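You operate a simulated robot arm through the tools that you are given. There is no shell and no other tool. Be economical: measure what you need, move in short steps, check, and stop when the job is done.

You are at the controls of a simulated two-armed robot. One attempt, no reset.

JOB
Pick up the short grey socket pipe with one hand, pass it to the other hand and put it on the top of the blue ledge. Close the drawer with the green handle under the presses. Put the grey short pipe with a yellow cap on the red tray. Fetch the short grey pipe from the top of the long blue cabinet and set it on the deck of the trolley with a green handle. Take the white thin pipe and leave it on the top of the small blue bench. Put the white coupler on the top of the grey ring bench away on the bottom shelf of the blue rack with four shelves. Take the large blue coupler and put it on top of the roll of blue tape on the top of the grey ring bench. Take the roll of yellow tape on the top of the small blue bench and put it away on the middle shelf of the blue rack. Open the low black drawer, put the low white fitting with two blue bands in the inside of the low black drawer and shut the drawer again. Open the blue door of the grey desk, take the blue ring from the shelf inside the grey desk and put it on the shelf under the blue board and shut the door again. Any order will do. Set down upright: grey short pipe with a yellow cap, short grey pipe, white coupler, large blue coupler, low white fitting with two blue bands.

The check looks at the end state, three seconds after you hand in, the way a careful person would. Anything else that was tipped, shoved, dropped, spilled or broken makes it a failure. Lids that push on must go on centred and level and be pressed home; caps that screw on are set level and turned clockwise until they are tight.

ROBOT AND FRAMES
Two 7-joint arms with two-finger parallel grippers on one trunk, on a base that drives. Base frame: it is fixed to the floor where the robot stands at the start and does not move with it; the origin is under the middle of the robot, x ahead of it, y to its left, z up. Readings come in cm, degrees, newtons and seconds.
The left shoulder is at the start at [2, 13.8, 122.5], the right one opposite. Places, roughly: blue door of the grey desk [-490, 200, 50]; blue ring (5x5x2 cm) [-490, 220, 50]; bottom shelf of the blue rack with four shelves [-800, 670, 20]; deck of the trolley with a green handle [120, -200, 50]; drawer with the green handle under the presses [70, -20, 70]; grey short pipe with a yellow cap (4x4x5 cm) [-170, 40, 80]; inside of the low black drawer [-690, 440, 10]; large blue coupler (5x5x8 cm) [-530, 30, 80]; low black drawer [-690, 430, 20]; low white fitting with two blue ba (6x7x8 cm) [-750, 430, 80]; middle shelf of the blue rack [640, -230, 90]; red tray (9x11x2 cm) [-190, 40, 80]; roll of blue tape (9x9x5 cm) [-500, 30, 80]; roll of yellow tape (7x7x5 cm) [-700, 0, 80]; shelf under the blue board (90x20 cm) [-524, 430, 54]; short grey pipe (6x6x8 cm) [-180, 20, 80]; short grey socket pipe (6x6x18 cm) [50, 10, 90]; top of the blue ledge [180, 460, 50]; top of the small blue bench [-660, 20, 80]; white coupler (5x5x8 cm) [-470, 40, 80]; white thin pipe (12x4x4 cm) [-270, 40, 80]. Payload 1.57 kg a hand.
The TCP of each hand is the grasp point between the finger pads, 3 cm short of the fingertips. In the tool frame z runs along the fingers and y along their closing line. The gripper opens to 8 cm. The fingers are 1.7 cm wide and 1.2 cm thick; the gripper's body (4 by 8.2 cm) begins 8 cm behind the TCP.
Orientation is told as [roll, pitch, yaw] about the base's x, y, z axes, in that order, counted from this pose: with the fingers straight down and closing along the base's y, the tool's x points along the base's -x, its y along +y and its z along -z.

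CONTROLS
- The arms move only by the tool servo_tool. It takes "left_increments", "right_increments" or both (then of equal length, played together; a hand with none holds still); each is a list of rows, each an object (a shift or turn left out is 0, a gripper value left out holds the last) with "xyz": the shift along the tool's x, y, z in m, a list of three; "dr": the turn, a rotation vector about the tool's x, y, z in degrees, a list of three; "jaw": the opening, from 0 (shut) to 1 (fully open). In form: [{"xyz": [tx, ty, tz], "dr": [rx, ry, rz], "jaw": jaw}, ...]. A call has 1 to 8 rows; each row is the pose to reach, as a shift and turn from the pose commanded when the call began, along the tool's axes at that moment. Rows are played at 5 a second. More than 5 cm and 8.6 degrees between two rows, or a gripper value outside its range, and nothing of the call is played. Where a pose cannot be reached the arm comes as near as it can. A force on the tool above 40 N (or 10 N above the force at the start of the call, whichever is more), or a blocked arm, ends the call early, and 0.2 s more pass. Each finger travels about 4.5 cm/s and halts on what it meets, pressing with about 23 N; the grip force reading is that of the motor and also rises with nothing between the fingers. The clock runs only during rows and for 0.2 s after the last one: add rows that repeat a pose to give the fingers time. The reply holds the time, the measured pose of the TCP, the force on the tool along the base axes, the opening and the grip force, in the units named above and with some noise, with the torque about the TCP (base axes, N m) and any sound that the robot's microphone picked up.
- Cameras (640 x 400 px; columns grow to the right, rows downward): "scene" is now at [18.61, -1.02, 112.74]; the picture's right is [-0.05, -1.00, 0.00], its down [-0.36, 0.02, -0.93] and it looks along [0.93, -0.04, -0.36] (base axes); focal length 214 px, centre (320, 200). "left" rides on the left gripper at [7.2, 0.7, -12.2] in its tool frame; the picture's right is [-0.09, 1.00, 0.00], its down [-0.84, -0.08, -0.54] and it looks along [-0.54, -0.05, 0.84] (tool axes); focal length 238 px, centre (320, 200). "right" rides on the right gripper at [7.2, -0.7, -12.2] in its tool frame; the picture's right is [0.09, 1.00, 0.00], its down [-0.84, 0.08, -0.54] and it looks along [-0.54, 0.05, 0.84] (tool axes); focal length 238 px, centre (320, 200). There is no depth. A picture from a camera that has moved, and an enlarged one, comes with that camera's place and axes in the base frame and with its lens. The place of the scene camera against the robot may be out by one fixed shift of up to 1.2 cm in any direction.
- snapshot(camera): a new picture of that camera. The clock stands still meanwhile.
- raise_lower(by): slides the trunk up (or, below 0, down) by that many cm; the arms and the scene camera ride with it, the base frame stays. It gives what a move gives, with no picture.
- drive_base(legs): drives the robot by 1 to 6 legs, each [ahead, left, turn to the left] in cm, cm and degrees, along the robot's own axes; the way and the turn of a leg run together, so that a leg with both is an arc; at most 150 cm and 180 degrees a leg. The arms and the cameras ride along, it lands a little off, and it stops where it bumps. It gives what a move gives.
- pan_tilt(pan, tilt): turns the head with the scene camera to pan (to the left, within 60 degrees either way) and tilt (down, from -29 to 69), counted from straight ahead of the robot. It gives what a move gives.
- inspect(camera, box): a new picture of the part [left, top, right, bottom] of that camera's present view, enlarged. The clock stands still meanwhile.
- sign_off(): hands the job in; it is judged then, once.

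Go step by step. Nothing tells you exact positions but the pictures and the camera data: compare them with the known pose of the tool, close in by small moves and look again before you grip or let go. The budget is 567 turns and 370 pictures, counting those below and the enlarged ones. Unless the task says otherwise, let go and move clear before handing in, and close with one line.

The tools are called as a command line: name --argument value ..., lists and objects as JSON in quotes. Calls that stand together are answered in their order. servo_tool: Moves the arms, as the interface text tells. Its arguments: {"type":"object","properties":{"left_increments":{"type":"array","items":{"type":"object","properties":{"xyz":{"type":"array","items":{"type":"number"}},"dr":{"type":"array","items":{"type":"number"}},"jaw":{"type":"number"}}}},"right_increments":{"type":"array","items":{"type":"object","properties":{"xyz":{"type":"array","items":{"type":"number"}},"dr":{"type":"array","items":{"type":"number"}},"jaw":{"type":"number"}}}}},"required":[]} The other tools are called the same way: raise_lower (by) slides the trunk up or down; drive_base (legs) drives the base; pan_tilt (pan, tilt) turns the head that bears the scene camera; snapshot (camera) takes a picture; inspect (camera, box) takes an enlarged picture of a part of a camera's view; sign_off () hands the job in.

At the start:

```text
time: 0.0
left_tool_pos: [39.68, 10.63, 112.18]
left_orientation: [0.1, 2.5, 0.1]
left_ft_force: [-0.1, -0.2, -0.5]
left_ft_torque: [0.01, -0.01, 0.01]
left_gripper_width: 8.02
left_grip_force: 0.1
right_tool_pos: [38.34, -29.41, 109.0]
right_orientation: [-0.1, -0.1, 0.0]
right_ft_force: [0.2, 0.5, -0.2]
right_ft_torque: [0.0, -0.01, 0.02]
right_gripper_width: 7.99
right_grip_force: 0.1
trunk travel left (down, up): [-60.0, 64.0]
robot x, y, heading: [0.34, -0.08, -0.1]
head pan, tilt: [-2.7, 21.3]
```

scene: 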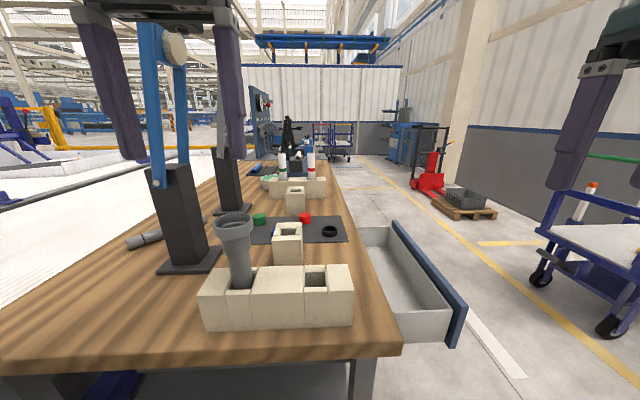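
right: 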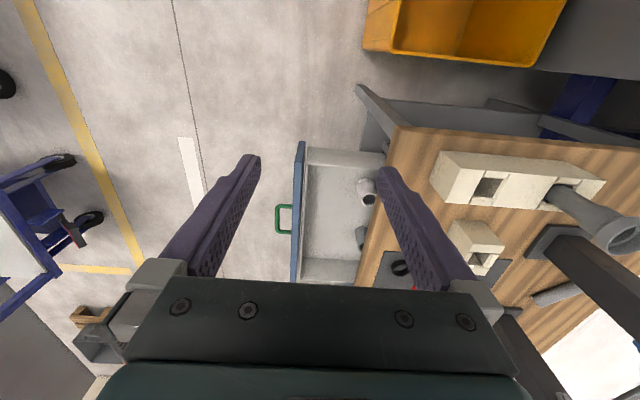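
left: 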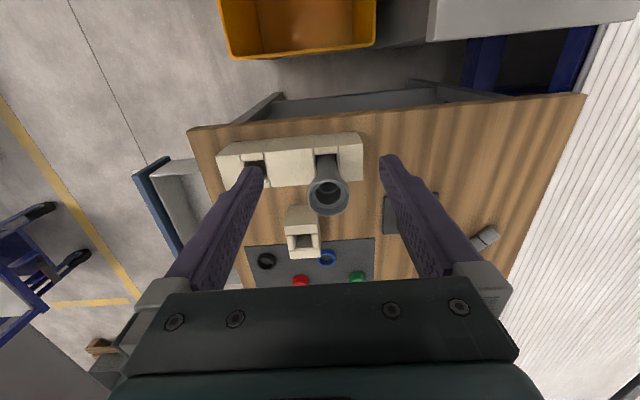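

The grey socket pipe stands in the pale block with its top at about [48, 11, 97]. I'll lower the trunk so the left hand can get down onto it.

raise_lower --by -12

servo_tool --left_increments '[{"xyz": [-0.04, 0, 0], "jaw": 1}, {"xyz": [-0.08, 0.003, 0]}]'

snapshot --camera "left"

snapshot --camera "scene"

```text
time: 1.5
left_tool_pos: [39.45, 10.68, 100.12]
left_orientation: [0.1, 2.7, 0.2]
left_ft_force: [-0.5, -0.2, 0.0]
left_ft_torque: [0.01, 0.01, -0.04]
left_gripper_width: 8.03
left_grip_force: 0.1
right_tool_pos: [38.31, -29.28, 97.06]
right_orientation: [0.0, 0.0, 0.0]
right_ft_force: [0.3, 0.3, -0.6]
right_ft_torque: [0.04, -0.01, 0.01]
right_gripper_width: 7.99
right_grip_force: 0.1
trunk travel left (down, up): [-48.0, 76.0]
robot x, y, heading: [0.1, -0.11, 0.1]
head pan, tilt: [-2.7, 21.3]
```

```text
time: 2.3
left_tool_pos: [44.02, 12.05, 94.46]
left_orientation: [0.2, 8.8, 0.3]
left_ft_force: [-0.8, 0.0, 1.1]
left_ft_torque: [0.02, 0.01, -0.01]
left_gripper_width: 7.99
left_grip_force: 0.1
left hand out of reach, approached as far as the arm can: row 2
right_tool_pos: [38.31, -29.33, 97.18]
right_orientation: [-0.1, 0.1, -0.1]
right_ft_force: [0.1, -0.6, 0.0]
right_ft_torque: [0.01, 0.01, 0.0]
right_gripper_width: 8.02
right_grip_force: 0.0
trunk travel left (down, up): [-48.0, 76.0]
robot x, y, heading: [0.13, -0.16, 0.0]
head pan, tilt: [-2.7, 21.3]
stopped in row 2 (left hand): the arm was blocked; the commanded pose is now the measured one
```

```text
366 pictures are left
camera left: at [38.8, 12.43, 107.74], right [0.09, 1.0, -0.01], down [0.91, -0.07, 0.41], along [0.4, -0.04, -0.91], focal length 238 px, centre (320, 200)
```

left: 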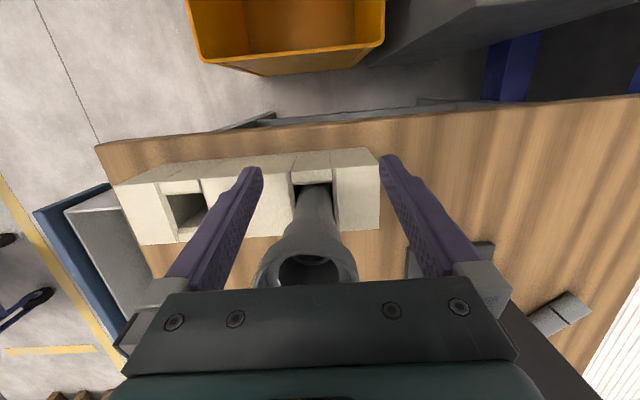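

```text
365 pictures are left
camera scene: at [18.61, -1.05, 100.74], right [-0.05, -1.0, 0.0], down [-0.36, 0.02, -0.93], along [0.93, -0.04, -0.36], focal length 214 px, centre (320, 200)
```

scene: 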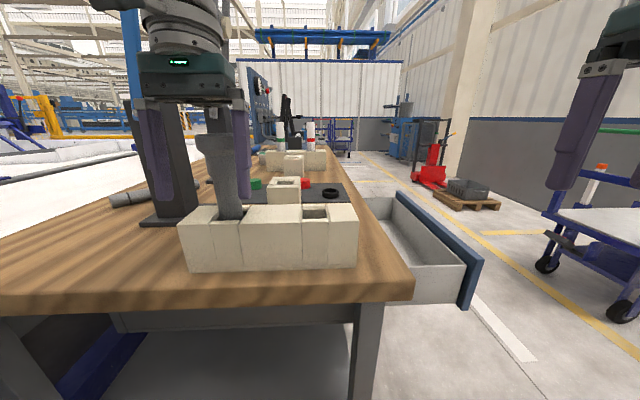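

The arm runs out of reach at x≈44 while the pipe is at [47.7, 10.7]. I'll pull the hand back and up, then drive closer.

servo_tool --left_increments '[{"xyz": [0.03, -0.005, -0.02], "dr": [0, -4, 0]}, {"xyz": [0.06, -0.012, -0.055], "dr": [0, -8.5, 0]}, {"xyz": [0.06, -0.012, -0.06], "dr": [0, -8.5, 0]}]'

drive_base --legs '[[8, 0, 0]]'

snapshot --camera "left"

```text
time: 3.1
left_tool_pos: [38.93, 10.8, 100.3]
left_orientation: [0.4, 2.1, 0.5]
left_ft_force: [0.3, -0.3, 1.1]
left_ft_torque: [0.03, -0.01, 0.02]
left_gripper_width: 8.01
left_grip_force: 0.0
right_tool_pos: [38.25, -29.28, 97.12]
right_orientation: [-0.1, 0.0, 0.1]
right_ft_force: [-0.3, 0.5, 0.4]
right_ft_torque: [-0.03, -0.03, 0.03]
right_gripper_width: 7.98
right_grip_force: 0.2
trunk travel left (down, up): [-48.0, 76.0]
robot x, y, heading: [-0.27, 0.33, -0.1]
head pan, tilt: [-2.7, 21.3]
```

```text
time: 4.2
left_tool_pos: [46.86, 10.8, 100.39]
left_orientation: [0.2, 2.1, 0.3]
left_ft_force: [-0.4, -0.6, -0.3]
left_ft_torque: [0.01, 0.03, -0.01]
left_gripper_width: 8.02
left_grip_force: 0.0
right_tool_pos: [46.35, -29.4, 97.14]
right_orientation: [-0.1, 0.0, 0.0]
right_ft_force: [0.6, 0.5, 0.0]
right_ft_torque: [-0.03, 0.02, 0.01]
right_gripper_width: 8.0
right_grip_force: 0.1
trunk travel left (down, up): [-48.0, 76.0]
robot x, y, heading: [8.08, 0.01, 0.2]
head pan, tilt: [-2.7, 21.3]
```

```text
364 pictures are left
camera left: at [40.09, 11.24, 112.79], right [0.09, 1.0, 0.0], down [0.86, -0.07, 0.51], along [0.51, -0.04, -0.86], focal length 238 px, centre (320, 200)
```

left: 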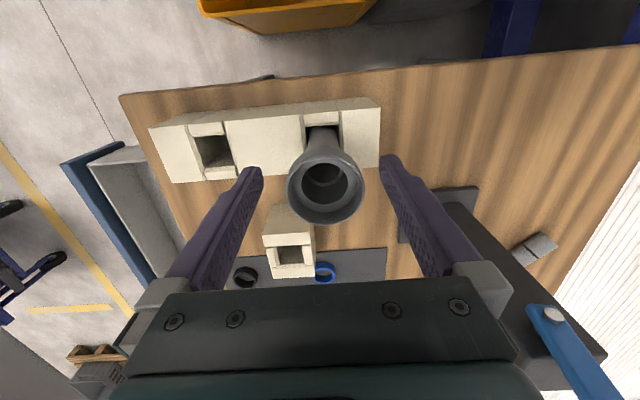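

Pipe top measures about [48, 11, 97], so the hand needs 1 cm forward and then down over the socket.

servo_tool --left_increments '[{"xyz": [-0.0115, 0.001, 0], "dr": [0, -2, 0], "jaw": 1}, {"xyz": [-0.0115, 0.001, 0.03], "dr": [0, -2, 0]}, {"xyz": [-0.0115, 0.001, 0.058], "dr": [0, -2, 0]}]'

snapshot --camera "left"

snapshot --camera "scene"

```text
time: 5.0
left_tool_pos: [47.82, 10.91, 94.51]
left_orientation: [0.3, 0.2, 0.3]
left_ft_force: [0.6, -0.4, 0.0]
left_ft_torque: [0.0, 0.05, -0.03]
left_gripper_width: 8.01
left_grip_force: 0.1
right_tool_pos: [46.34, -29.46, 97.03]
right_orientation: [-0.2, 0.1, 0.0]
right_ft_force: [0.1, 0.0, -0.4]
right_ft_torque: [-0.03, -0.01, 0.02]
right_gripper_width: 7.99
right_grip_force: 0.1
trunk travel left (down, up): [-48.0, 76.0]
robot x, y, heading: [8.0, -0.07, -0.0]
head pan, tilt: [-2.7, 21.3]
```

```text
363 pictures are left
camera left: at [40.57, 11.39, 106.71], right [0.09, 1.0, 0.0], down [0.84, -0.07, 0.54], along [0.54, -0.04, -0.84], focal length 238 px, centre (320, 200)
```

left: 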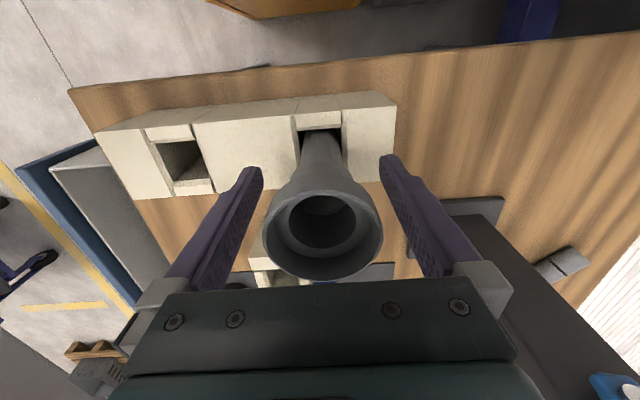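

```text
362 pictures are left
camera scene: at [26.58, -1.04, 100.74], right [-0.05, -1.0, 0.0], down [-0.36, 0.02, -0.93], along [0.93, -0.04, -0.36], focal length 214 px, centre (320, 200)
```

scene: 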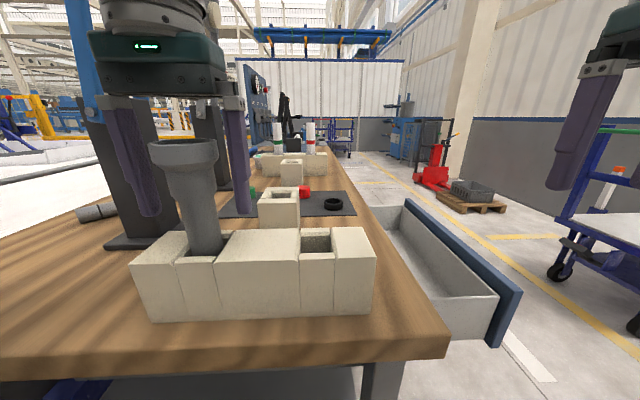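

The fingers straddle the socket. Close, then lift a little and check.

servo_tool --left_increments '[{"jaw": 0}, {"jaw": 0}, {"jaw": 0}, {"jaw": 0}, {"jaw": 0}]'

servo_tool --left_increments '[{"xyz": [0, 0, -0.04], "jaw": 0}, {"xyz": [0, 0, -0.04], "jaw": 0}]'

raise_lower --by 16

snapshot --camera "scene"

```text
time: 6.2
left_tool_pos: [47.77, 10.89, 94.48]
left_orientation: [0.2, 0.1, 0.4]
left_ft_force: [0.6, -0.1, 0.1]
left_ft_torque: [0.0, -0.03, -0.06]
left_gripper_width: 5.36
left_grip_force: 23.5
right_tool_pos: [46.24, -29.43, 97.01]
right_orientation: [0.0, 0.0, 0.0]
right_ft_force: [0.2, -1.0, -0.2]
right_ft_torque: [0.0, 0.0, 0.01]
right_gripper_width: 7.98
right_grip_force: 0.0
trunk travel left (down, up): [-48.0, 76.0]
robot x, y, heading: [7.9, -0.32, -0.2]
head pan, tilt: [-2.7, 21.3]
```

```text
time: 6.8
left_tool_pos: [47.78, 10.99, 98.6]
left_orientation: [0.3, 0.1, 0.3]
left_ft_force: [-0.3, 0.6, -0.1]
left_ft_torque: [0.01, -0.01, 0.0]
left_gripper_width: 5.34
left_grip_force: 22.7
right_tool_pos: [46.23, -29.5, 97.08]
right_orientation: [-0.1, 0.1, 0.0]
right_ft_force: [0.1, 0.3, -0.4]
right_ft_torque: [0.01, 0.01, -0.01]
right_gripper_width: 8.0
right_grip_force: 0.0
trunk travel left (down, up): [-48.0, 76.0]
robot x, y, heading: [7.97, -0.13, 0.0]
head pan, tilt: [-2.7, 21.3]
```

```text
time: 8.6
left_tool_pos: [47.76, 10.93, 114.53]
left_orientation: [0.3, 0.1, 0.5]
left_ft_force: [-0.1, -0.2, -0.2]
left_ft_torque: [0.02, 0.0, -0.02]
left_gripper_width: 5.32
left_grip_force: 23.0
right_tool_pos: [46.27, -29.5, 113.03]
right_orientation: [-0.1, 0.0, 0.0]
right_ft_force: [-0.3, 0.3, 0.0]
right_ft_torque: [0.01, 0.02, 0.0]
right_gripper_width: 7.99
right_grip_force: 0.2
trunk travel left (down, up): [-64.0, 60.0]
robot x, y, heading: [8.25, 0.29, 0.2]
head pan, tilt: [-2.7, 21.3]
```

```text
361 pictures are left
camera scene: at [26.58, -1.04, 116.73], right [-0.05, -1.0, 0.0], down [-0.36, 0.02, -0.93], along [0.93, -0.04, -0.36], focal length 214 px, centre (320, 200)
```

scene: 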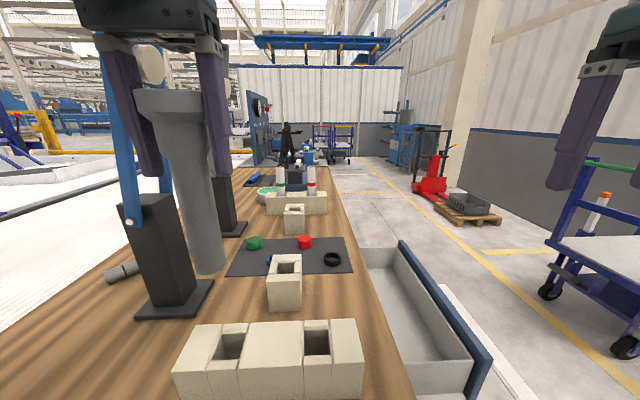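

Pipe is held. Before the hand-over I'll back away from the table and look down at the robot's own front, where something orange shows.

drive_base --legs '[[-30, 0, 0]]'

pan_tilt --pan 0 --tilt 69

snapshot --camera "scene"

```text
time: 10.7
left_tool_pos: [17.76, 11.0, 114.49]
left_orientation: [0.2, 0.1, 0.5]
left_ft_force: [-1.0, -0.2, -0.6]
left_ft_torque: [-0.02, 0.03, 0.0]
left_gripper_width: 5.32
left_grip_force: 22.9
right_tool_pos: [16.12, -29.37, 113.03]
right_orientation: [-0.1, 0.0, 0.0]
right_ft_force: [0.5, -0.6, 0.1]
right_ft_torque: [-0.01, 0.0, 0.06]
right_gripper_width: 8.0
right_grip_force: 0.0
trunk travel left (down, up): [-64.0, 60.0]
robot x, y, heading: [-21.65, -0.33, 0.1]
head pan, tilt: [-2.7, 21.3]
```

```text
time: 11.8
left_tool_pos: [17.63, 11.0, 114.62]
left_orientation: [0.2, 0.0, 0.4]
left_ft_force: [0.7, -0.2, -0.7]
left_ft_torque: [-0.01, -0.02, -0.02]
left_gripper_width: 5.35
left_grip_force: 23.3
right_tool_pos: [16.22, -29.45, 113.03]
right_orientation: [-0.1, 0.0, 0.0]
right_ft_force: [-0.4, 0.2, 0.7]
right_ft_torque: [-0.02, -0.02, 0.0]
right_gripper_width: 7.99
right_grip_force: 0.1
trunk travel left (down, up): [-64.0, 60.0]
robot x, y, heading: [-22.04, -0.22, 0.0]
head pan, tilt: [0.0, 68.8]
```

```text
360 pictures are left
camera scene: at [-7.26, -0.57, 110.21], right [0.0, -1.0, 0.0], down [-0.93, 0.0, -0.36], along [0.36, 0.0, -0.93], focal length 214 px, centre (320, 200)
```

scene: 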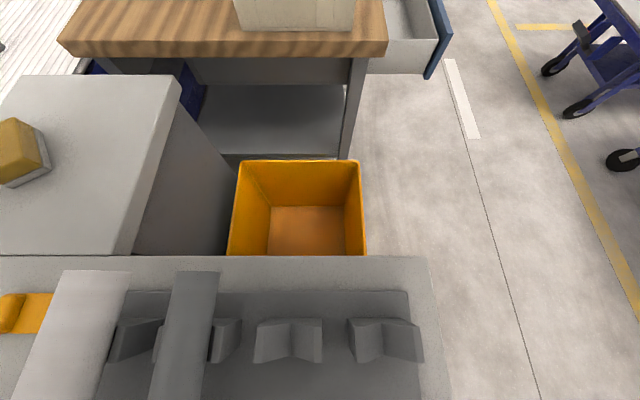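

The orange bin and grey surfaces may belong to the robot's own base. I'll drive 10 cm back and compare the picture.

drive_base --legs '[[-15, 0, 0]]'

snapshot --camera "scene"

snapshot --camera "left"

```text
time: 13.2
left_tool_pos: [2.64, 10.97, 114.53]
left_orientation: [0.2, 0.0, 0.3]
left_ft_force: [-0.2, 0.2, -1.4]
left_ft_torque: [-0.03, 0.01, 0.05]
left_gripper_width: 5.34
left_grip_force: 23.4
right_tool_pos: [0.95, -29.4, 113.03]
right_orientation: [-0.2, 0.0, -0.1]
right_ft_force: [0.8, -0.7, -0.4]
right_ft_torque: [-0.04, 0.01, 0.01]
right_gripper_width: 7.99
right_grip_force: 0.1
trunk travel left (down, up): [-64.0, 60.0]
robot x, y, heading: [-37.23, -0.08, -0.2]
head pan, tilt: [0.0, 68.8]
```

```text
359 pictures are left
camera scene: at [-22.27, -0.57, 110.2], right [0.0, -1.0, 0.0], down [-0.93, 0.0, -0.36], along [0.36, 0.0, -0.93], focal length 214 px, centre (320, 200)
```

scene: 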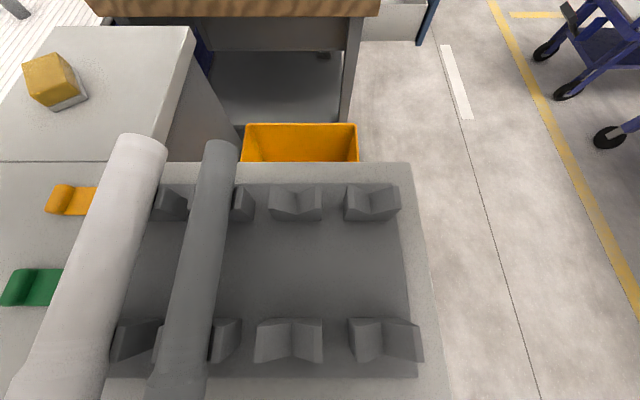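

```text
358 pictures are left
camera left: at [-4.58, 11.43, 126.75], right [0.09, 1.0, 0.0], down [0.84, -0.08, 0.54], along [0.54, -0.04, -0.84], focal length 238 px, centre (320, 200)
```

left: 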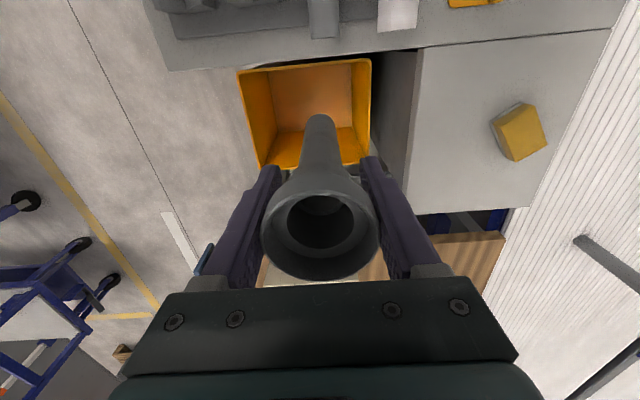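

The base passes freely over the furniture, which stays static, and the pipe is well held. Now the hand-over: first I turn the right hand to point forward-left.

servo_tool --right_increments '[{"dr": [0, 0, -8]}, {"dr": [0, 0, -16]}, {"dr": [0, 0, -24]}, {"dr": [0, 0, -32]}, {"dr": [0, 0, -40]}, {"dr": [0, 0, -45]}]'

servo_tool --right_increments '[{"dr": [0, -8, 0]}, {"dr": [0, -16, 0]}, {"dr": [0, -24, 0]}, {"dr": [0, -32, 0]}, {"dr": [0, -40, 0]}, {"dr": [0, -48, 0]}, {"dr": [0, -56, 0]}, {"dr": [0, -64, 0]}]'

servo_tool --right_increments '[{"dr": [0, -8, 0]}, {"dr": [0, -16, 0]}, {"dr": [0, -24, 0]}, {"dr": [0, -26, 0]}]'

```text
time: 14.6
left_tool_pos: [2.67, 10.84, 114.61]
left_orientation: [0.2, 0.1, 0.3]
left_ft_force: [0.7, -1.0, -0.3]
left_ft_torque: [-0.01, -0.04, 0.0]
left_gripper_width: 5.32
left_grip_force: 23.5
right_tool_pos: [1.08, -29.33, 113.1]
right_orientation: [-0.1, -0.1, 45.1]
right_ft_force: [-0.1, -0.2, 0.3]
right_ft_torque: [0.03, -0.03, 0.0]
right_gripper_width: 7.99
right_grip_force: 0.1
trunk travel left (down, up): [-64.0, 60.0]
robot x, y, heading: [-37.58, 0.28, -0.0]
head pan, tilt: [0.0, 68.8]
```

```text
time: 16.4
left_tool_pos: [2.69, 11.03, 114.55]
left_orientation: [0.2, 0.1, 0.3]
left_ft_force: [-1.3, -0.6, -0.7]
left_ft_torque: [0.02, 0.02, 0.01]
left_gripper_width: 5.33
left_grip_force: 23.1
right_tool_pos: [1.06, -29.48, 113.15]
right_orientation: [-0.3, -63.9, 45.0]
right_ft_force: [-0.9, 0.5, -0.1]
right_ft_torque: [-0.01, -0.01, 0.03]
right_gripper_width: 8.02
right_grip_force: 0.0
trunk travel left (down, up): [-64.0, 60.0]
robot x, y, heading: [-37.22, -0.27, 0.0]
head pan, tilt: [0.0, 68.8]
```

```text
time: 17.4
left_tool_pos: [2.66, 10.81, 114.58]
left_orientation: [0.2, 0.0, 0.4]
left_ft_force: [0.0, -0.8, 0.6]
left_ft_torque: [0.03, 0.0, -0.01]
left_gripper_width: 5.35
left_grip_force: 22.6
right_tool_pos: [-2.53, -29.77, 115.43]
right_orientation: [36.6, -89.3, 8.4]
right_ft_force: [2.6, -0.1, 5.0]
right_ft_torque: [-0.31, 0.29, 0.17]
right_gripper_width: 7.98
right_grip_force: 0.1
right hand out of reach, approached as far as the arm can: row 1, 2, 3, 4
trunk travel left (down, up): [-64.0, 60.0]
robot x, y, heading: [-37.23, 0.01, 0.1]
head pan, tilt: [0.0, 68.8]
```

Right hand is horizontal. Bring the left hand slightly inward and the right hand to a stand-off beside the lower pipe.

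servo_tool --left_increments '[{"xyz": [0.02, -0.025, 0]}, {"xyz": [0.037, -0.05, 0]}, {"xyz": [0.037, -0.05, 0]}, {"xyz": [0.037, -0.05, 0]}, {"xyz": [0.037, -0.05, 0]}, {"xyz": [0.037, -0.05, 0]}, {"xyz": [0.037, -0.05, 0]}, {"xyz": [0.037, -0.05, 0]}]' --right_increments '[{"xyz": [0.016, 0.035, 0.024]}, {"xyz": [0.032, 0.07, 0.048]}, {"xyz": [0.049, 0.104, 0.07]}, {"xyz": [0.065, 0.14, 0.094]}, {"xyz": [0.082, 0.174, 0.118]}, {"xyz": [0.098, 0.21, 0.142]}, {"xyz": [0.114, 0.243, 0.165]}, {"xyz": [0.114, 0.243, 0.165]}]'

pan_tilt --pan 0 --tilt 30

snapshot --camera "scene"

snapshot --camera "right"

```text
time: 19.2
left_tool_pos: [-0.9, 5.81, 114.59]
left_orientation: [0.3, 0.1, 0.3]
left_ft_force: [-0.2, 0.5, -1.6]
left_ft_torque: [-0.04, -0.02, 0.0]
left_gripper_width: 5.34
left_grip_force: 22.7
right_tool_pos: [-9.53, -16.74, 115.4]
right_orientation: [-31.2, -89.9, 76.3]
right_ft_force: [-0.4, -0.1, -0.5]
right_ft_torque: [0.01, 0.01, 0.0]
right_gripper_width: 8.0
right_grip_force: 0.1
right hand out of reach, approached as far as the arm can: row 1, 2, 3, 4, 5, 6, 7, 8
trunk travel left (down, up): [-64.0, 60.0]
robot x, y, heading: [-37.13, -0.39, -0.2]
head pan, tilt: [0.0, 68.8]
```

```text
time: 20.2
left_tool_pos: [-1.04, 5.81, 114.55]
left_orientation: [0.2, 0.1, 0.2]
left_ft_force: [-0.2, -1.0, -0.6]
left_ft_torque: [-0.01, 0.01, 0.01]
left_gripper_width: 5.34
left_grip_force: 23.2
right_tool_pos: [-9.68, -16.74, 115.43]
right_orientation: [-29.6, -89.9, 74.6]
right_ft_force: [-1.3, -0.4, 0.1]
right_ft_torque: [-0.01, 0.01, 0.03]
right_gripper_width: 8.0
right_grip_force: 0.0
trunk travel left (down, up): [-64.0, 60.0]
robot x, y, heading: [-37.29, -0.13, 0.1]
head pan, tilt: [0.0, 30.0]
```

```text
357 pictures are left
camera scene: at [-18.81, -0.58, 115.34], right [0.0, -1.0, 0.0], down [-0.5, 0.0, -0.87], along [0.87, 0.0, -0.5], focal length 214 px, centre (320, 200)
```

scene: 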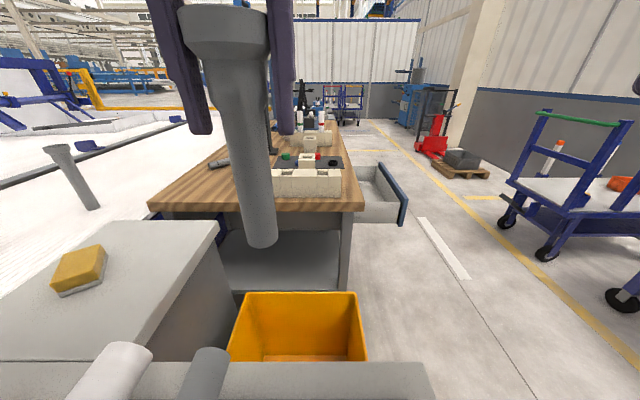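

```text
356 pictures are left
camera right: at [-17.72, -25.82, 108.35], right [-0.7, 0.7, -0.09], down [-0.44, -0.33, 0.84], along [0.56, 0.63, 0.54], focal length 238 px, centre (320, 200)
```

right: 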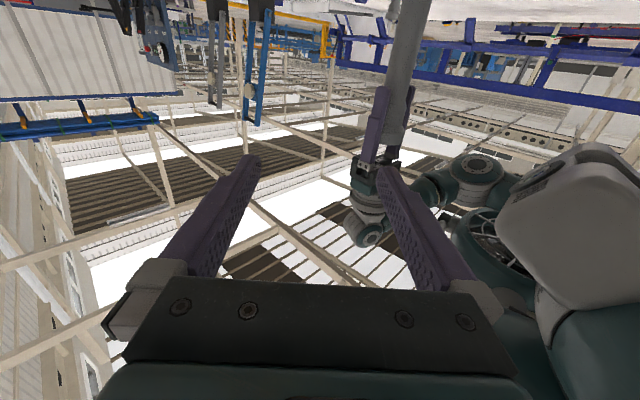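

The right arm cannot reach that low while fully horizontal. I'll use a 30° downward slant instead.

servo_tool --right_increments '[{"dr": [0, 7.5, 0]}, {"dr": [0, 15, 0]}, {"dr": [0, 22.5, 0]}, {"dr": [0, 30, 0]}, {"dr": [0, 30, 0]}]'

```text
time: 21.4
left_tool_pos: [-1.05, 5.85, 114.54]
left_orientation: [0.4, 0.1, 0.3]
left_ft_force: [0.3, 0.4, -0.5]
left_ft_torque: [-0.02, -0.01, 0.0]
left_gripper_width: 5.35
left_grip_force: 23.0
right_tool_pos: [-5.46, -17.27, 121.48]
right_orientation: [-11.0, -72.4, 56.3]
right_ft_force: [-0.3, 0.5, -0.1]
right_ft_torque: [0.01, 0.02, -0.03]
right_gripper_width: 7.97
right_grip_force: 0.0
right hand out of reach, approached as far as the arm can: row 1, 2, 3, 4, 5
trunk travel left (down, up): [-64.0, 60.0]
robot x, y, heading: [-37.64, 0.05, 0.1]
head pan, tilt: [0.0, 30.0]
stopped in row 5 (right hand): the arm was blocked; the commanded pose is now the measured one
```

I'll ease the slant to about 35° below horizontal, which was reachable before, and see whether the arm is free.

servo_tool --right_increments '[{"dr": [0, 8, 0]}, {"dr": [0, 17, 0], "xyz": [0.03, 0, 0]}, {"dr": [0, 17, 0], "xyz": [0.06, 0, 0]}]'

```text
refused: row 2 steps farther than a row can; nothing moved
```

servo_tool --right_increments '[{"dr": [0, 8, 0]}, {"dr": [0, 16, 0], "xyz": [0.02, 0, 0]}, {"dr": [0, 18, 0], "xyz": [0.04, 0, 0]}]'

```text
time: 21.9
left_tool_pos: [-1.0, 5.98, 114.5]
left_orientation: [0.4, 0.1, 0.3]
left_ft_force: [0.2, 0.0, -0.3]
left_ft_torque: [0.01, -0.01, -0.01]
left_gripper_width: 5.36
left_grip_force: 23.3
right_tool_pos: [-5.87, -17.11, 120.49]
right_orientation: [15.3, -69.4, 30.0]
right_ft_force: [0.5, 0.7, 0.0]
right_ft_torque: [0.02, 0.01, 0.02]
right_gripper_width: 8.0
right_grip_force: 0.0
trunk travel left (down, up): [-64.0, 60.0]
robot x, y, heading: [-37.04, 0.08, 0.2]
head pan, tilt: [0.0, 30.0]
stopped in row 2 (right hand): the arm was blocked; the commanded pose is now the measured one
```

The right arm says it is blocked; I'll look at it.

pan_tilt --pan -35 --tilt 15

snapshot --camera "scene"

snapshot --camera "left"

```text
time: 22.9
left_tool_pos: [-0.97, 5.81, 114.45]
left_orientation: [0.2, 0.0, 0.3]
left_ft_force: [-0.3, 0.3, -0.4]
left_ft_torque: [-0.01, 0.0, 0.0]
left_gripper_width: 5.31
left_grip_force: 23.3
right_tool_pos: [-6.06, -16.94, 120.52]
right_orientation: [15.9, -69.3, 29.8]
right_ft_force: [0.4, -0.2, 0.0]
right_ft_torque: [0.0, -0.02, 0.02]
right_gripper_width: 8.0
right_grip_force: 0.0
trunk travel left (down, up): [-64.0, 60.0]
robot x, y, heading: [-37.05, -0.16, -0.1]
head pan, tilt: [-35.0, 15.0]
```

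```text
355 pictures are left
camera scene: at [-20.2, -5.92, 117.77], right [-0.57, -0.82, 0.0], down [-0.21, 0.15, -0.97], along [0.79, -0.55, -0.26], focal length 214 px, centre (320, 200)
```

scene: 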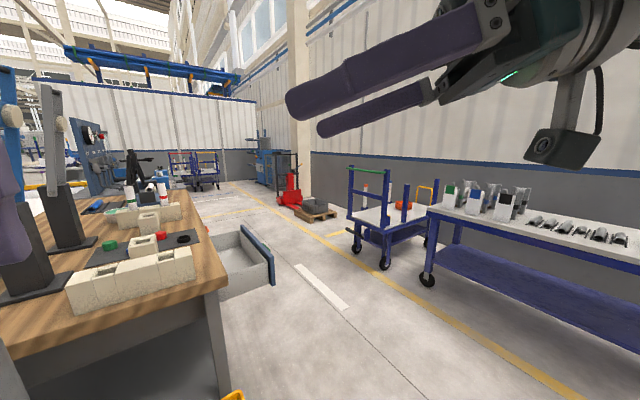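

```text
354 pictures are left
camera left: at [-8.21, 6.33, 126.7], right [0.09, 1.0, 0.0], down [0.84, -0.08, 0.54], along [0.54, -0.04, -0.84], focal length 238 px, centre (320, 200)
```

left: 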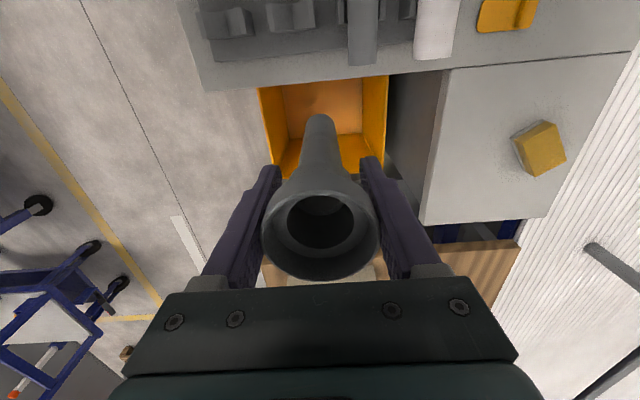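

The right wrist is folded up against the head. I'll bring the hand outward and swing it to point more to the left, so the wrist stays far from the body.

servo_tool --right_increments '[{"xyz": [0.008, -0.03, -0.01]}, {"xyz": [0.016, -0.06, -0.02]}, {"xyz": [0.024, -0.09, -0.03]}, {"xyz": [0.029, -0.101, -0.034]}]'

servo_tool --right_increments '[{"dr": [-7.5, 0.8, -2.7]}, {"dr": [-15, 1.6, -5.4]}, {"dr": [-22.5, 2.4, -8.1]}, {"dr": [-30, 3.2, -10.8]}, {"dr": [-33.7, 3.5, -12.2]}]'

```text
time: 23.9
left_tool_pos: [-0.86, 5.89, 114.51]
left_orientation: [0.2, 0.2, 0.3]
left_ft_force: [-0.5, 0.3, 0.1]
left_ft_torque: [-0.01, 0.0, 0.01]
left_gripper_width: 5.35
left_grip_force: 22.6
right_tool_pos: [-2.15, -27.31, 117.87]
right_orientation: [15.0, -68.7, 30.2]
right_ft_force: [-0.5, -0.4, 0.3]
right_ft_torque: [0.0, 0.02, 0.0]
right_gripper_width: 7.99
right_grip_force: 0.0
trunk travel left (down, up): [-64.0, 60.0]
robot x, y, heading: [-36.97, 0.08, -0.2]
head pan, tilt: [-35.0, 15.0]
```

```text
time: 25.1
left_tool_pos: [-1.02, 5.74, 114.49]
left_orientation: [0.3, 0.1, 0.2]
left_ft_force: [-0.4, -0.3, -0.8]
left_ft_torque: [0.0, 0.0, 0.03]
left_gripper_width: 5.32
left_grip_force: 23.0
right_tool_pos: [-2.19, -27.34, 117.79]
right_orientation: [16.4, -68.5, 64.8]
right_ft_force: [0.2, -0.6, 0.1]
right_ft_torque: [0.03, -0.02, -0.02]
right_gripper_width: 8.0
right_grip_force: 0.1
trunk travel left (down, up): [-64.0, 60.0]
robot x, y, heading: [-37.4, 0.05, -0.0]
head pan, tilt: [-35.0, 15.0]
```

Free again, pointing left and slightly down. Advance along the fingers to a stand-off 9 cm from the pipe.

servo_tool --right_increments '[{"xyz": [0.001, 0.005, 0.044], "dr": [0, 0, -6.3], "jaw": 1}, {"xyz": [0.002, 0.01, 0.088], "dr": [0, 0, -6.3]}, {"xyz": [0.003, 0.016, 0.132], "dr": [0, 0, -6.3]}, {"xyz": [0.005, 0.021, 0.176], "dr": [0, 0, -6.3]}, {"xyz": [0.006, 0.026, 0.22], "dr": [0, 0, -6.3]}, {"xyz": [0.007, 0.0315, 0.264], "dr": [0, 0, -6.3]}]'

pan_tilt --pan 0 --tilt 20

snapshot --camera "scene"

snapshot --camera "right"

```text
time: 26.5
left_tool_pos: [-0.99, 5.84, 114.54]
left_orientation: [0.3, 0.1, 0.3]
left_ft_force: [-0.5, 0.1, -0.6]
left_ft_torque: [0.0, -0.03, 0.01]
left_gripper_width: 5.36
left_grip_force: 23.0
right_tool_pos: [-2.1, -2.51, 108.18]
right_orientation: [0.0, -69.5, 82.4]
right_ft_force: [-0.7, 0.1, -1.0]
right_ft_torque: [0.0, -0.01, -0.02]
right_gripper_width: 8.0
right_grip_force: 0.0
trunk travel left (down, up): [-64.0, 60.0]
robot x, y, heading: [-37.06, -0.03, -0.2]
head pan, tilt: [-35.0, 15.0]
```

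```text
time: 27.5
left_tool_pos: [-1.01, 5.87, 114.55]
left_orientation: [0.3, 0.1, 0.3]
left_ft_force: [-0.6, -0.7, -1.2]
left_ft_torque: [-0.02, -0.01, -0.01]
left_gripper_width: 5.34
left_grip_force: 23.2
right_tool_pos: [-2.12, -2.52, 108.13]
right_orientation: [-0.2, -69.5, 82.4]
right_ft_force: [-1.0, 0.1, -0.8]
right_ft_torque: [0.03, 0.02, 0.03]
right_gripper_width: 8.0
right_grip_force: 0.0
trunk travel left (down, up): [-64.0, 60.0]
robot x, y, heading: [-36.84, -0.06, -0.3]
head pan, tilt: [0.0, 20.0]
```

```text
353 pictures are left
camera scene: at [-18.53, -0.58, 116.96], right [0.0, -1.0, 0.0], down [-0.34, 0.0, -0.94], along [0.94, 0.0, -0.34], focal length 214 px, centre (320, 200)
```

scene: 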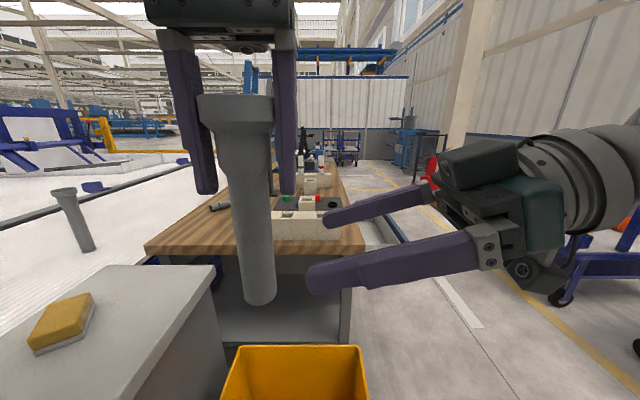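

```text
352 pictures are left
camera right: at [-3.19, -16.46, 105.8], right [-0.99, 0.1, -0.09], down [-0.11, -0.2, 0.97], along [0.08, 0.97, 0.21], focal length 238 px, centre (320, 200)
```

right: 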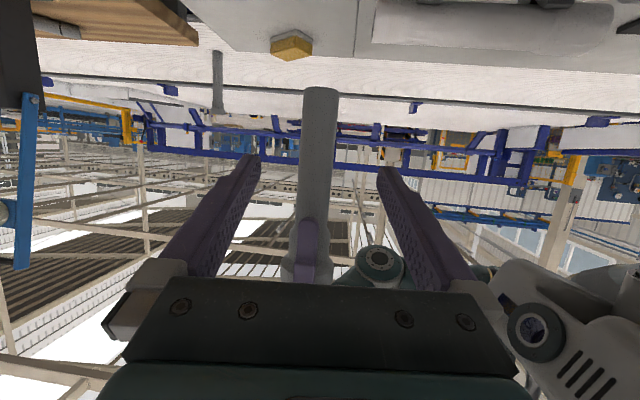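

Aligned. Advance 9 cm and close the right hand on the lower pipe.

servo_tool --right_increments '[{"xyz": [0, 0, 0.045], "jaw": 1}, {"xyz": [0, 0, 0.088]}, {"xyz": [0, 0, 0.088]}]'

servo_tool --right_increments '[{"jaw": 0}, {"jaw": 0}, {"jaw": 0}, {"jaw": 0}, {"jaw": 0}, {"jaw": 0}]'

snapshot --camera "scene"

```text
time: 28.3
left_tool_pos: [-0.98, 5.92, 114.47]
left_orientation: [0.2, 0.1, 0.3]
left_ft_force: [-0.6, -0.4, -1.2]
left_ft_torque: [0.0, 0.05, 0.01]
left_gripper_width: 5.34
left_grip_force: 23.3
right_tool_pos: [-0.9, 5.61, 105.19]
right_orientation: [-0.1, -69.5, 82.5]
right_ft_force: [0.3, -0.2, -1.7]
right_ft_torque: [0.01, -0.04, 0.02]
right_gripper_width: 8.0
right_grip_force: 0.1
trunk travel left (down, up): [-64.0, 60.0]
robot x, y, heading: [-37.07, -0.44, -0.3]
head pan, tilt: [0.0, 20.0]
```

```text
time: 29.7
left_tool_pos: [-0.99, 5.91, 114.58]
left_orientation: [0.2, 0.1, 0.2]
left_ft_force: [-10.3, 0.2, 0.8]
left_ft_torque: [-0.02, 0.27, -0.06]
left_gripper_width: 5.37
left_grip_force: 23.2
right_tool_pos: [-0.85, 5.59, 105.0]
right_orientation: [0.1, -69.4, 82.3]
right_ft_force: [10.1, 0.1, -0.6]
right_ft_torque: [-0.03, 0.69, 0.03]
right_gripper_width: 3.02
right_grip_force: 23.2
trunk travel left (down, up): [-64.0, 60.0]
robot x, y, heading: [-37.19, 0.15, -0.4]
head pan, tilt: [0.0, 20.0]
```

```text
351 pictures are left
camera scene: at [-18.53, -0.58, 116.96], right [0.0, -1.0, 0.0], down [-0.34, 0.0, -0.94], along [0.94, 0.0, -0.34], focal length 214 px, centre (320, 200)
```

scene: 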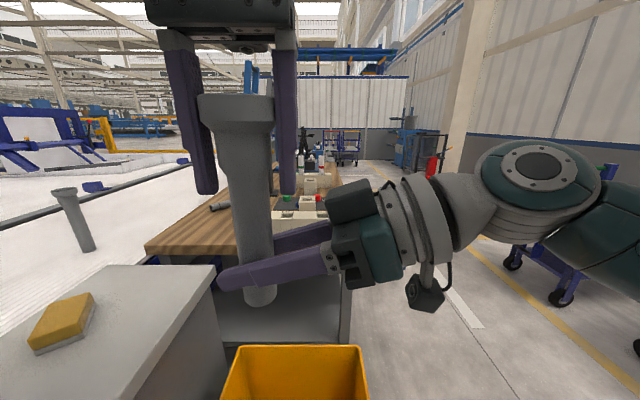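

Both hands hold it. Open the left hand and lift it off.

servo_tool --left_increments '[{"jaw": 1}, {"jaw": 1}, {"jaw": 1}, {"jaw": 1}]'

servo_tool --left_increments '[{"xyz": [0, 0, -0.04]}, {"xyz": [0, 0, -0.08]}, {"xyz": [0, 0.05, -0.08]}, {"xyz": [0, 0.1, -0.08]}]'

snapshot --camera "scene"

```text
time: 30.7
left_tool_pos: [-1.02, 5.87, 114.55]
left_orientation: [0.2, 0.2, 0.3]
left_ft_force: [-0.5, -0.6, 0.5]
left_ft_torque: [0.01, 0.01, 0.05]
left_gripper_width: 7.99
left_grip_force: 0.0
right_tool_pos: [-0.83, 5.61, 105.0]
right_orientation: [0.0, -69.5, 82.4]
right_ft_force: [0.0, -0.3, 0.3]
right_ft_torque: [0.0, -0.01, -0.01]
right_gripper_width: 3.01
right_grip_force: 23.0
trunk travel left (down, up): [-64.0, 60.0]
robot x, y, heading: [-37.05, 0.02, 0.2]
head pan, tilt: [0.0, 20.0]
```

```text
time: 31.4
left_tool_pos: [-2.52, 6.62, 115.19]
left_orientation: [0.7, 12.3, 0.7]
left_ft_force: [0.1, -0.5, -0.1]
left_ft_torque: [0.03, 0.0, 0.03]
left_gripper_width: 8.0
left_grip_force: 0.1
right_tool_pos: [-0.78, 5.63, 105.0]
right_orientation: [-0.1, -69.5, 82.6]
right_ft_force: [-0.1, -0.4, -0.3]
right_ft_torque: [-0.03, -0.04, 0.02]
right_gripper_width: 3.01
right_grip_force: 23.0
trunk travel left (down, up): [-64.0, 60.0]
robot x, y, heading: [-37.11, 0.13, -0.1]
head pan, tilt: [0.0, 20.0]
stopped in row 3 (left hand): the arm was blocked; the commanded pose is now the measured one
```

```text
350 pictures are left
camera scene: at [-18.54, -0.57, 116.95], right [0.0, -1.0, 0.0], down [-0.34, 0.0, -0.94], along [0.94, 0.0, -0.34], focal length 214 px, centre (320, 200)
```

scene: 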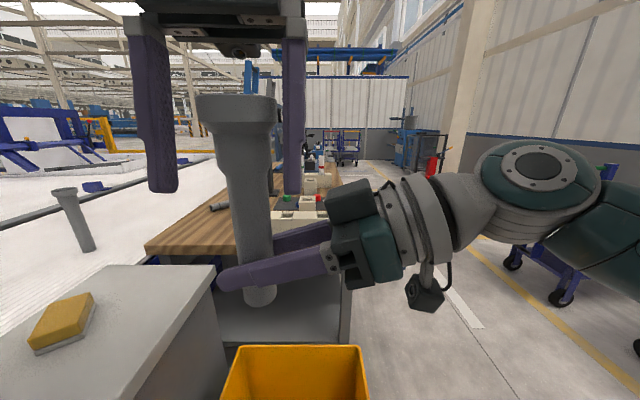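

The left arm can't rise further; since its fingers straddle in y, I'll slide it straight back toward the robot, then out left.

servo_tool --left_increments '[{"xyz": [0.04, 0, 0]}, {"xyz": [0.08, 0, 0], "dr": [0, -6, 0]}, {"xyz": [0.11, 0, 0], "dr": [0, -12, 0]}, {"xyz": [0.11, 0.05, 0], "dr": [0, -12, 0]}, {"xyz": [0.11, 0.1, 0], "dr": [0, -12, 0]}, {"xyz": [0.11, 0.14, 0], "dr": [0, -12, 0]}]'

snapshot --camera "scene"

```text
time: 32.4
left_tool_pos: [-15.28, 13.83, 112.08]
left_orientation: [14.9, 9.7, 1.5]
left_ft_force: [0.1, 0.3, 0.2]
left_ft_torque: [0.05, -0.01, 0.02]
left_gripper_width: 8.01
left_grip_force: 0.0
right_tool_pos: [-1.1, 5.54, 105.11]
right_orientation: [-0.3, -69.5, 82.4]
right_ft_force: [-0.6, -0.5, -1.0]
right_ft_torque: [0.02, 0.07, 0.02]
right_gripper_width: 3.02
right_grip_force: 22.3
trunk travel left (down, up): [-64.0, 60.0]
robot x, y, heading: [-37.16, 0.04, -0.3]
head pan, tilt: [0.0, 20.0]
stopped in row 5 (left hand): the arm was blocked; the commanded pose is now the measured one
```

```text
349 pictures are left
camera scene: at [-18.52, -0.6, 116.96], right [0.0, -1.0, 0.0], down [-0.34, 0.0, -0.94], along [0.94, 0.0, -0.34], focal length 214 px, centre (320, 200)
```

scene: 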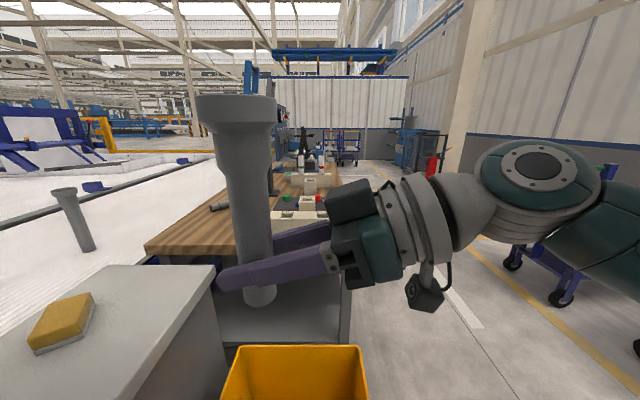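

Pipe is in the right hand alone. Straighten the left hand into a comfortable pose.

servo_tool --left_increments '[{"xyz": [-0.03, 0.03, 0], "dr": [7, 0, 0]}, {"xyz": [-0.05, 0.06, 0], "dr": [15, 0, 0]}, {"xyz": [-0.07, 0.09, 0], "dr": [15, -8, 0]}, {"xyz": [-0.1, 0.12, 0], "dr": [15, -9, 0]}]'

pan_tilt --pan 50 --tilt 15

snapshot --camera "scene"

```text
time: 33.4
left_tool_pos: [-5.67, 25.71, 112.31]
left_orientation: [0.7, 3.1, -0.1]
left_ft_force: [0.4, -1.1, 0.2]
left_ft_torque: [0.02, 0.0, 0.0]
left_gripper_width: 7.99
left_grip_force: 0.1
right_tool_pos: [-0.85, 5.64, 105.09]
right_orientation: [-0.1, -69.5, 82.6]
right_ft_force: [0.3, 0.1, -0.5]
right_ft_torque: [0.0, 0.03, -0.02]
right_gripper_width: 3.0
right_grip_force: 23.1
trunk travel left (down, up): [-64.0, 60.0]
robot x, y, heading: [-37.31, 0.23, -0.1]
head pan, tilt: [0.0, 20.0]
```

```text
time: 34.6
left_tool_pos: [-5.72, 25.72, 112.25]
left_orientation: [0.4, 3.2, 0.2]
left_ft_force: [-0.7, 0.2, 0.0]
left_ft_torque: [0.01, -0.01, 0.0]
left_gripper_width: 8.03
left_grip_force: 0.0
right_tool_pos: [-0.92, 5.69, 105.12]
right_orientation: [-0.2, -69.6, 82.5]
right_ft_force: [-0.4, 0.6, -0.2]
right_ft_torque: [-0.04, -0.06, -0.02]
right_gripper_width: 2.99
right_grip_force: 23.0
trunk travel left (down, up): [-64.0, 60.0]
robot x, y, heading: [-37.37, -0.43, -0.2]
head pan, tilt: [50.0, 15.0]
```

```text
348 pictures are left
camera scene: at [-21.82, 6.58, 117.77], right [0.76, -0.64, 0.0], down [-0.17, -0.2, -0.97], along [0.62, 0.74, -0.26], focal length 214 px, centre (320, 200)
```

scene: 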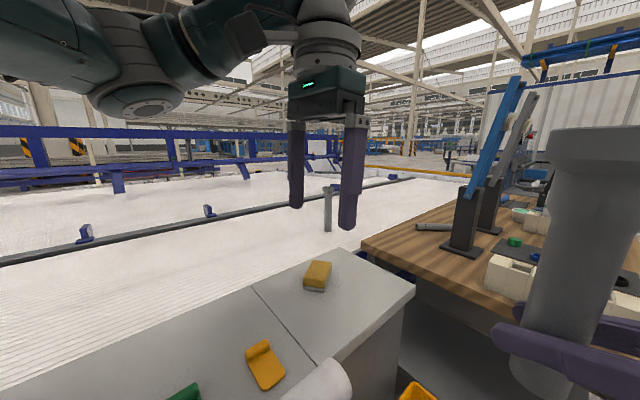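

Now travel to the blue ledge near [180, 460, 50]: raise the trunk, drive left over the open white area, and look.

raise_lower --by 25

drive_base --legs '[[0, 150, 0], [0, 100, 0]]'

snapshot --camera "scene"

```text
time: 37.2
left_tool_pos: [-5.64, 25.7, 137.28]
left_orientation: [0.4, 3.2, 0.5]
left_ft_force: [0.2, -0.3, 0.1]
left_ft_torque: [-0.01, -0.01, 0.01]
left_gripper_width: 7.99
left_grip_force: 0.1
right_tool_pos: [-0.99, 5.6, 130.09]
right_orientation: [-0.1, -69.6, 82.6]
right_ft_force: [0.2, 0.2, -1.0]
right_ft_torque: [-0.01, -0.02, 0.01]
right_gripper_width: 3.03
right_grip_force: 23.5
trunk travel left (down, up): [-89.0, 35.0]
robot x, y, heading: [-37.13, 0.18, -0.2]
head pan, tilt: [50.0, 15.0]
```

```text
time: 49.4
left_tool_pos: [-2.51, 274.96, 137.35]
left_orientation: [0.4, 3.1, -0.2]
left_ft_force: [0.2, 0.5, 0.5]
left_ft_torque: [0.0, -0.02, 0.02]
left_gripper_width: 7.99
left_grip_force: 0.0
right_tool_pos: [1.88, 254.76, 130.07]
right_orientation: [-0.2, -69.5, 81.7]
right_ft_force: [-0.5, 0.5, -0.1]
right_ft_torque: [-0.02, 0.03, 0.0]
right_gripper_width: 3.04
right_grip_force: 22.6
trunk travel left (down, up): [-89.0, 35.0]
robot x, y, heading: [-34.77, 249.79, -0.9]
head pan, tilt: [50.0, 15.0]
```

```text
347 pictures are left
camera scene: at [-18.85, 255.96, 142.77], right [0.76, -0.66, 0.0], down [-0.17, -0.2, -0.97], along [0.63, 0.73, -0.26], focal length 214 px, centre (320, 200)
```

scene: 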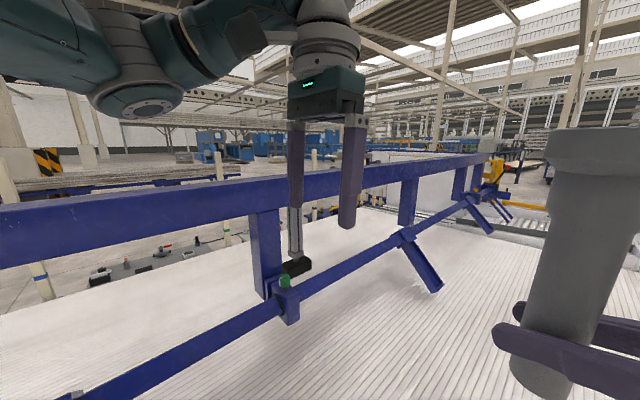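

The ledge should project near pixel (331, 210); zooming there.

inspect --camera "scene" --box '[220, 100, 460, 300]'

```text
2.00 times, centred on (340, 200) of scene
camera zoom: at [-18.85, 255.96, 142.77], right [0.76, -0.66, 0.0], down [-0.17, -0.2, -0.97], along [0.63, 0.73, -0.26], focal length 429 px, centre (280, 200)
```

zoom: 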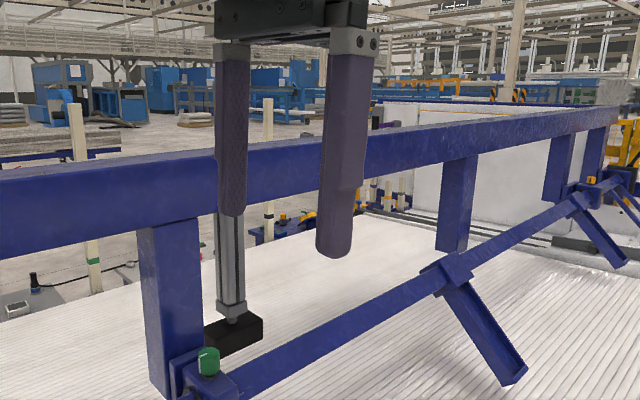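

A blue frame stands in the way; I'll raise the trunk for a second viewpoint to locate it.

raise_lower --by 33

snapshot --camera "scene"

```text
time: 52.6
left_tool_pos: [-2.37, 275.04, 170.42]
left_orientation: [0.4, 3.2, -0.1]
left_ft_force: [0.0, -0.3, 0.2]
left_ft_torque: [-0.01, 0.01, -0.03]
left_gripper_width: 8.0
left_grip_force: 0.2
right_tool_pos: [2.07, 254.61, 163.08]
right_orientation: [-0.1, -69.5, 81.6]
right_ft_force: [-0.7, 0.7, 0.2]
right_ft_torque: [0.04, 0.0, -0.03]
right_gripper_width: 3.02
right_grip_force: 23.2
trunk travel left (down, up): [-122.0, 2.0]
robot x, y, heading: [-34.19, 249.62, -1.0]
head pan, tilt: [50.0, 15.0]
```

```text
345 pictures are left
camera scene: at [-18.85, 255.96, 175.77], right [0.76, -0.66, 0.0], down [-0.17, -0.2, -0.97], along [0.63, 0.73, -0.26], focal length 214 px, centre (320, 200)
```

scene: 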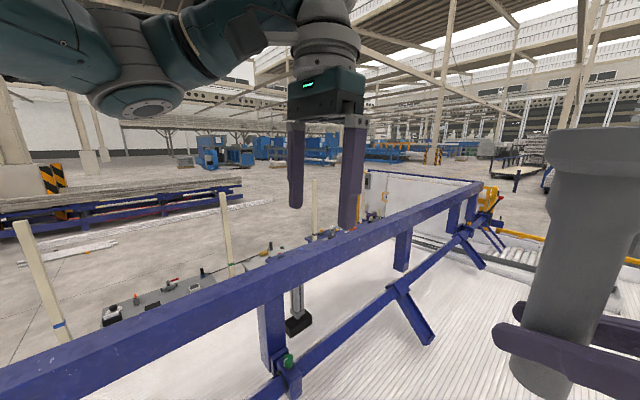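

inspect --camera "scene" --box '[240, 150, 440, 275]'

```text
3.20 times, centred on (340, 212) of scene
camera zoom: at [-18.85, 255.96, 175.77], right [0.76, -0.66, 0.0], down [-0.17, -0.2, -0.97], along [0.63, 0.73, -0.26], focal length 686 px, centre (256, 160)
```

zoom: 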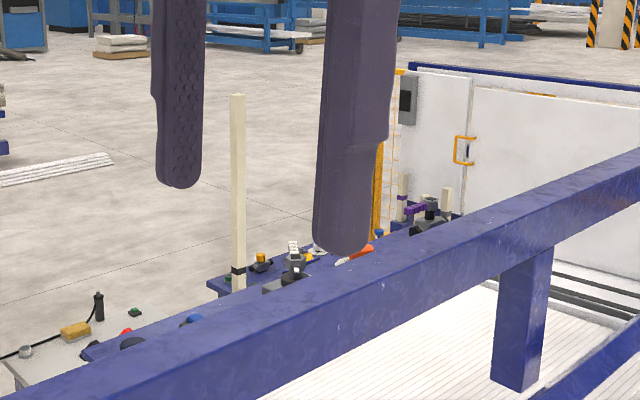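

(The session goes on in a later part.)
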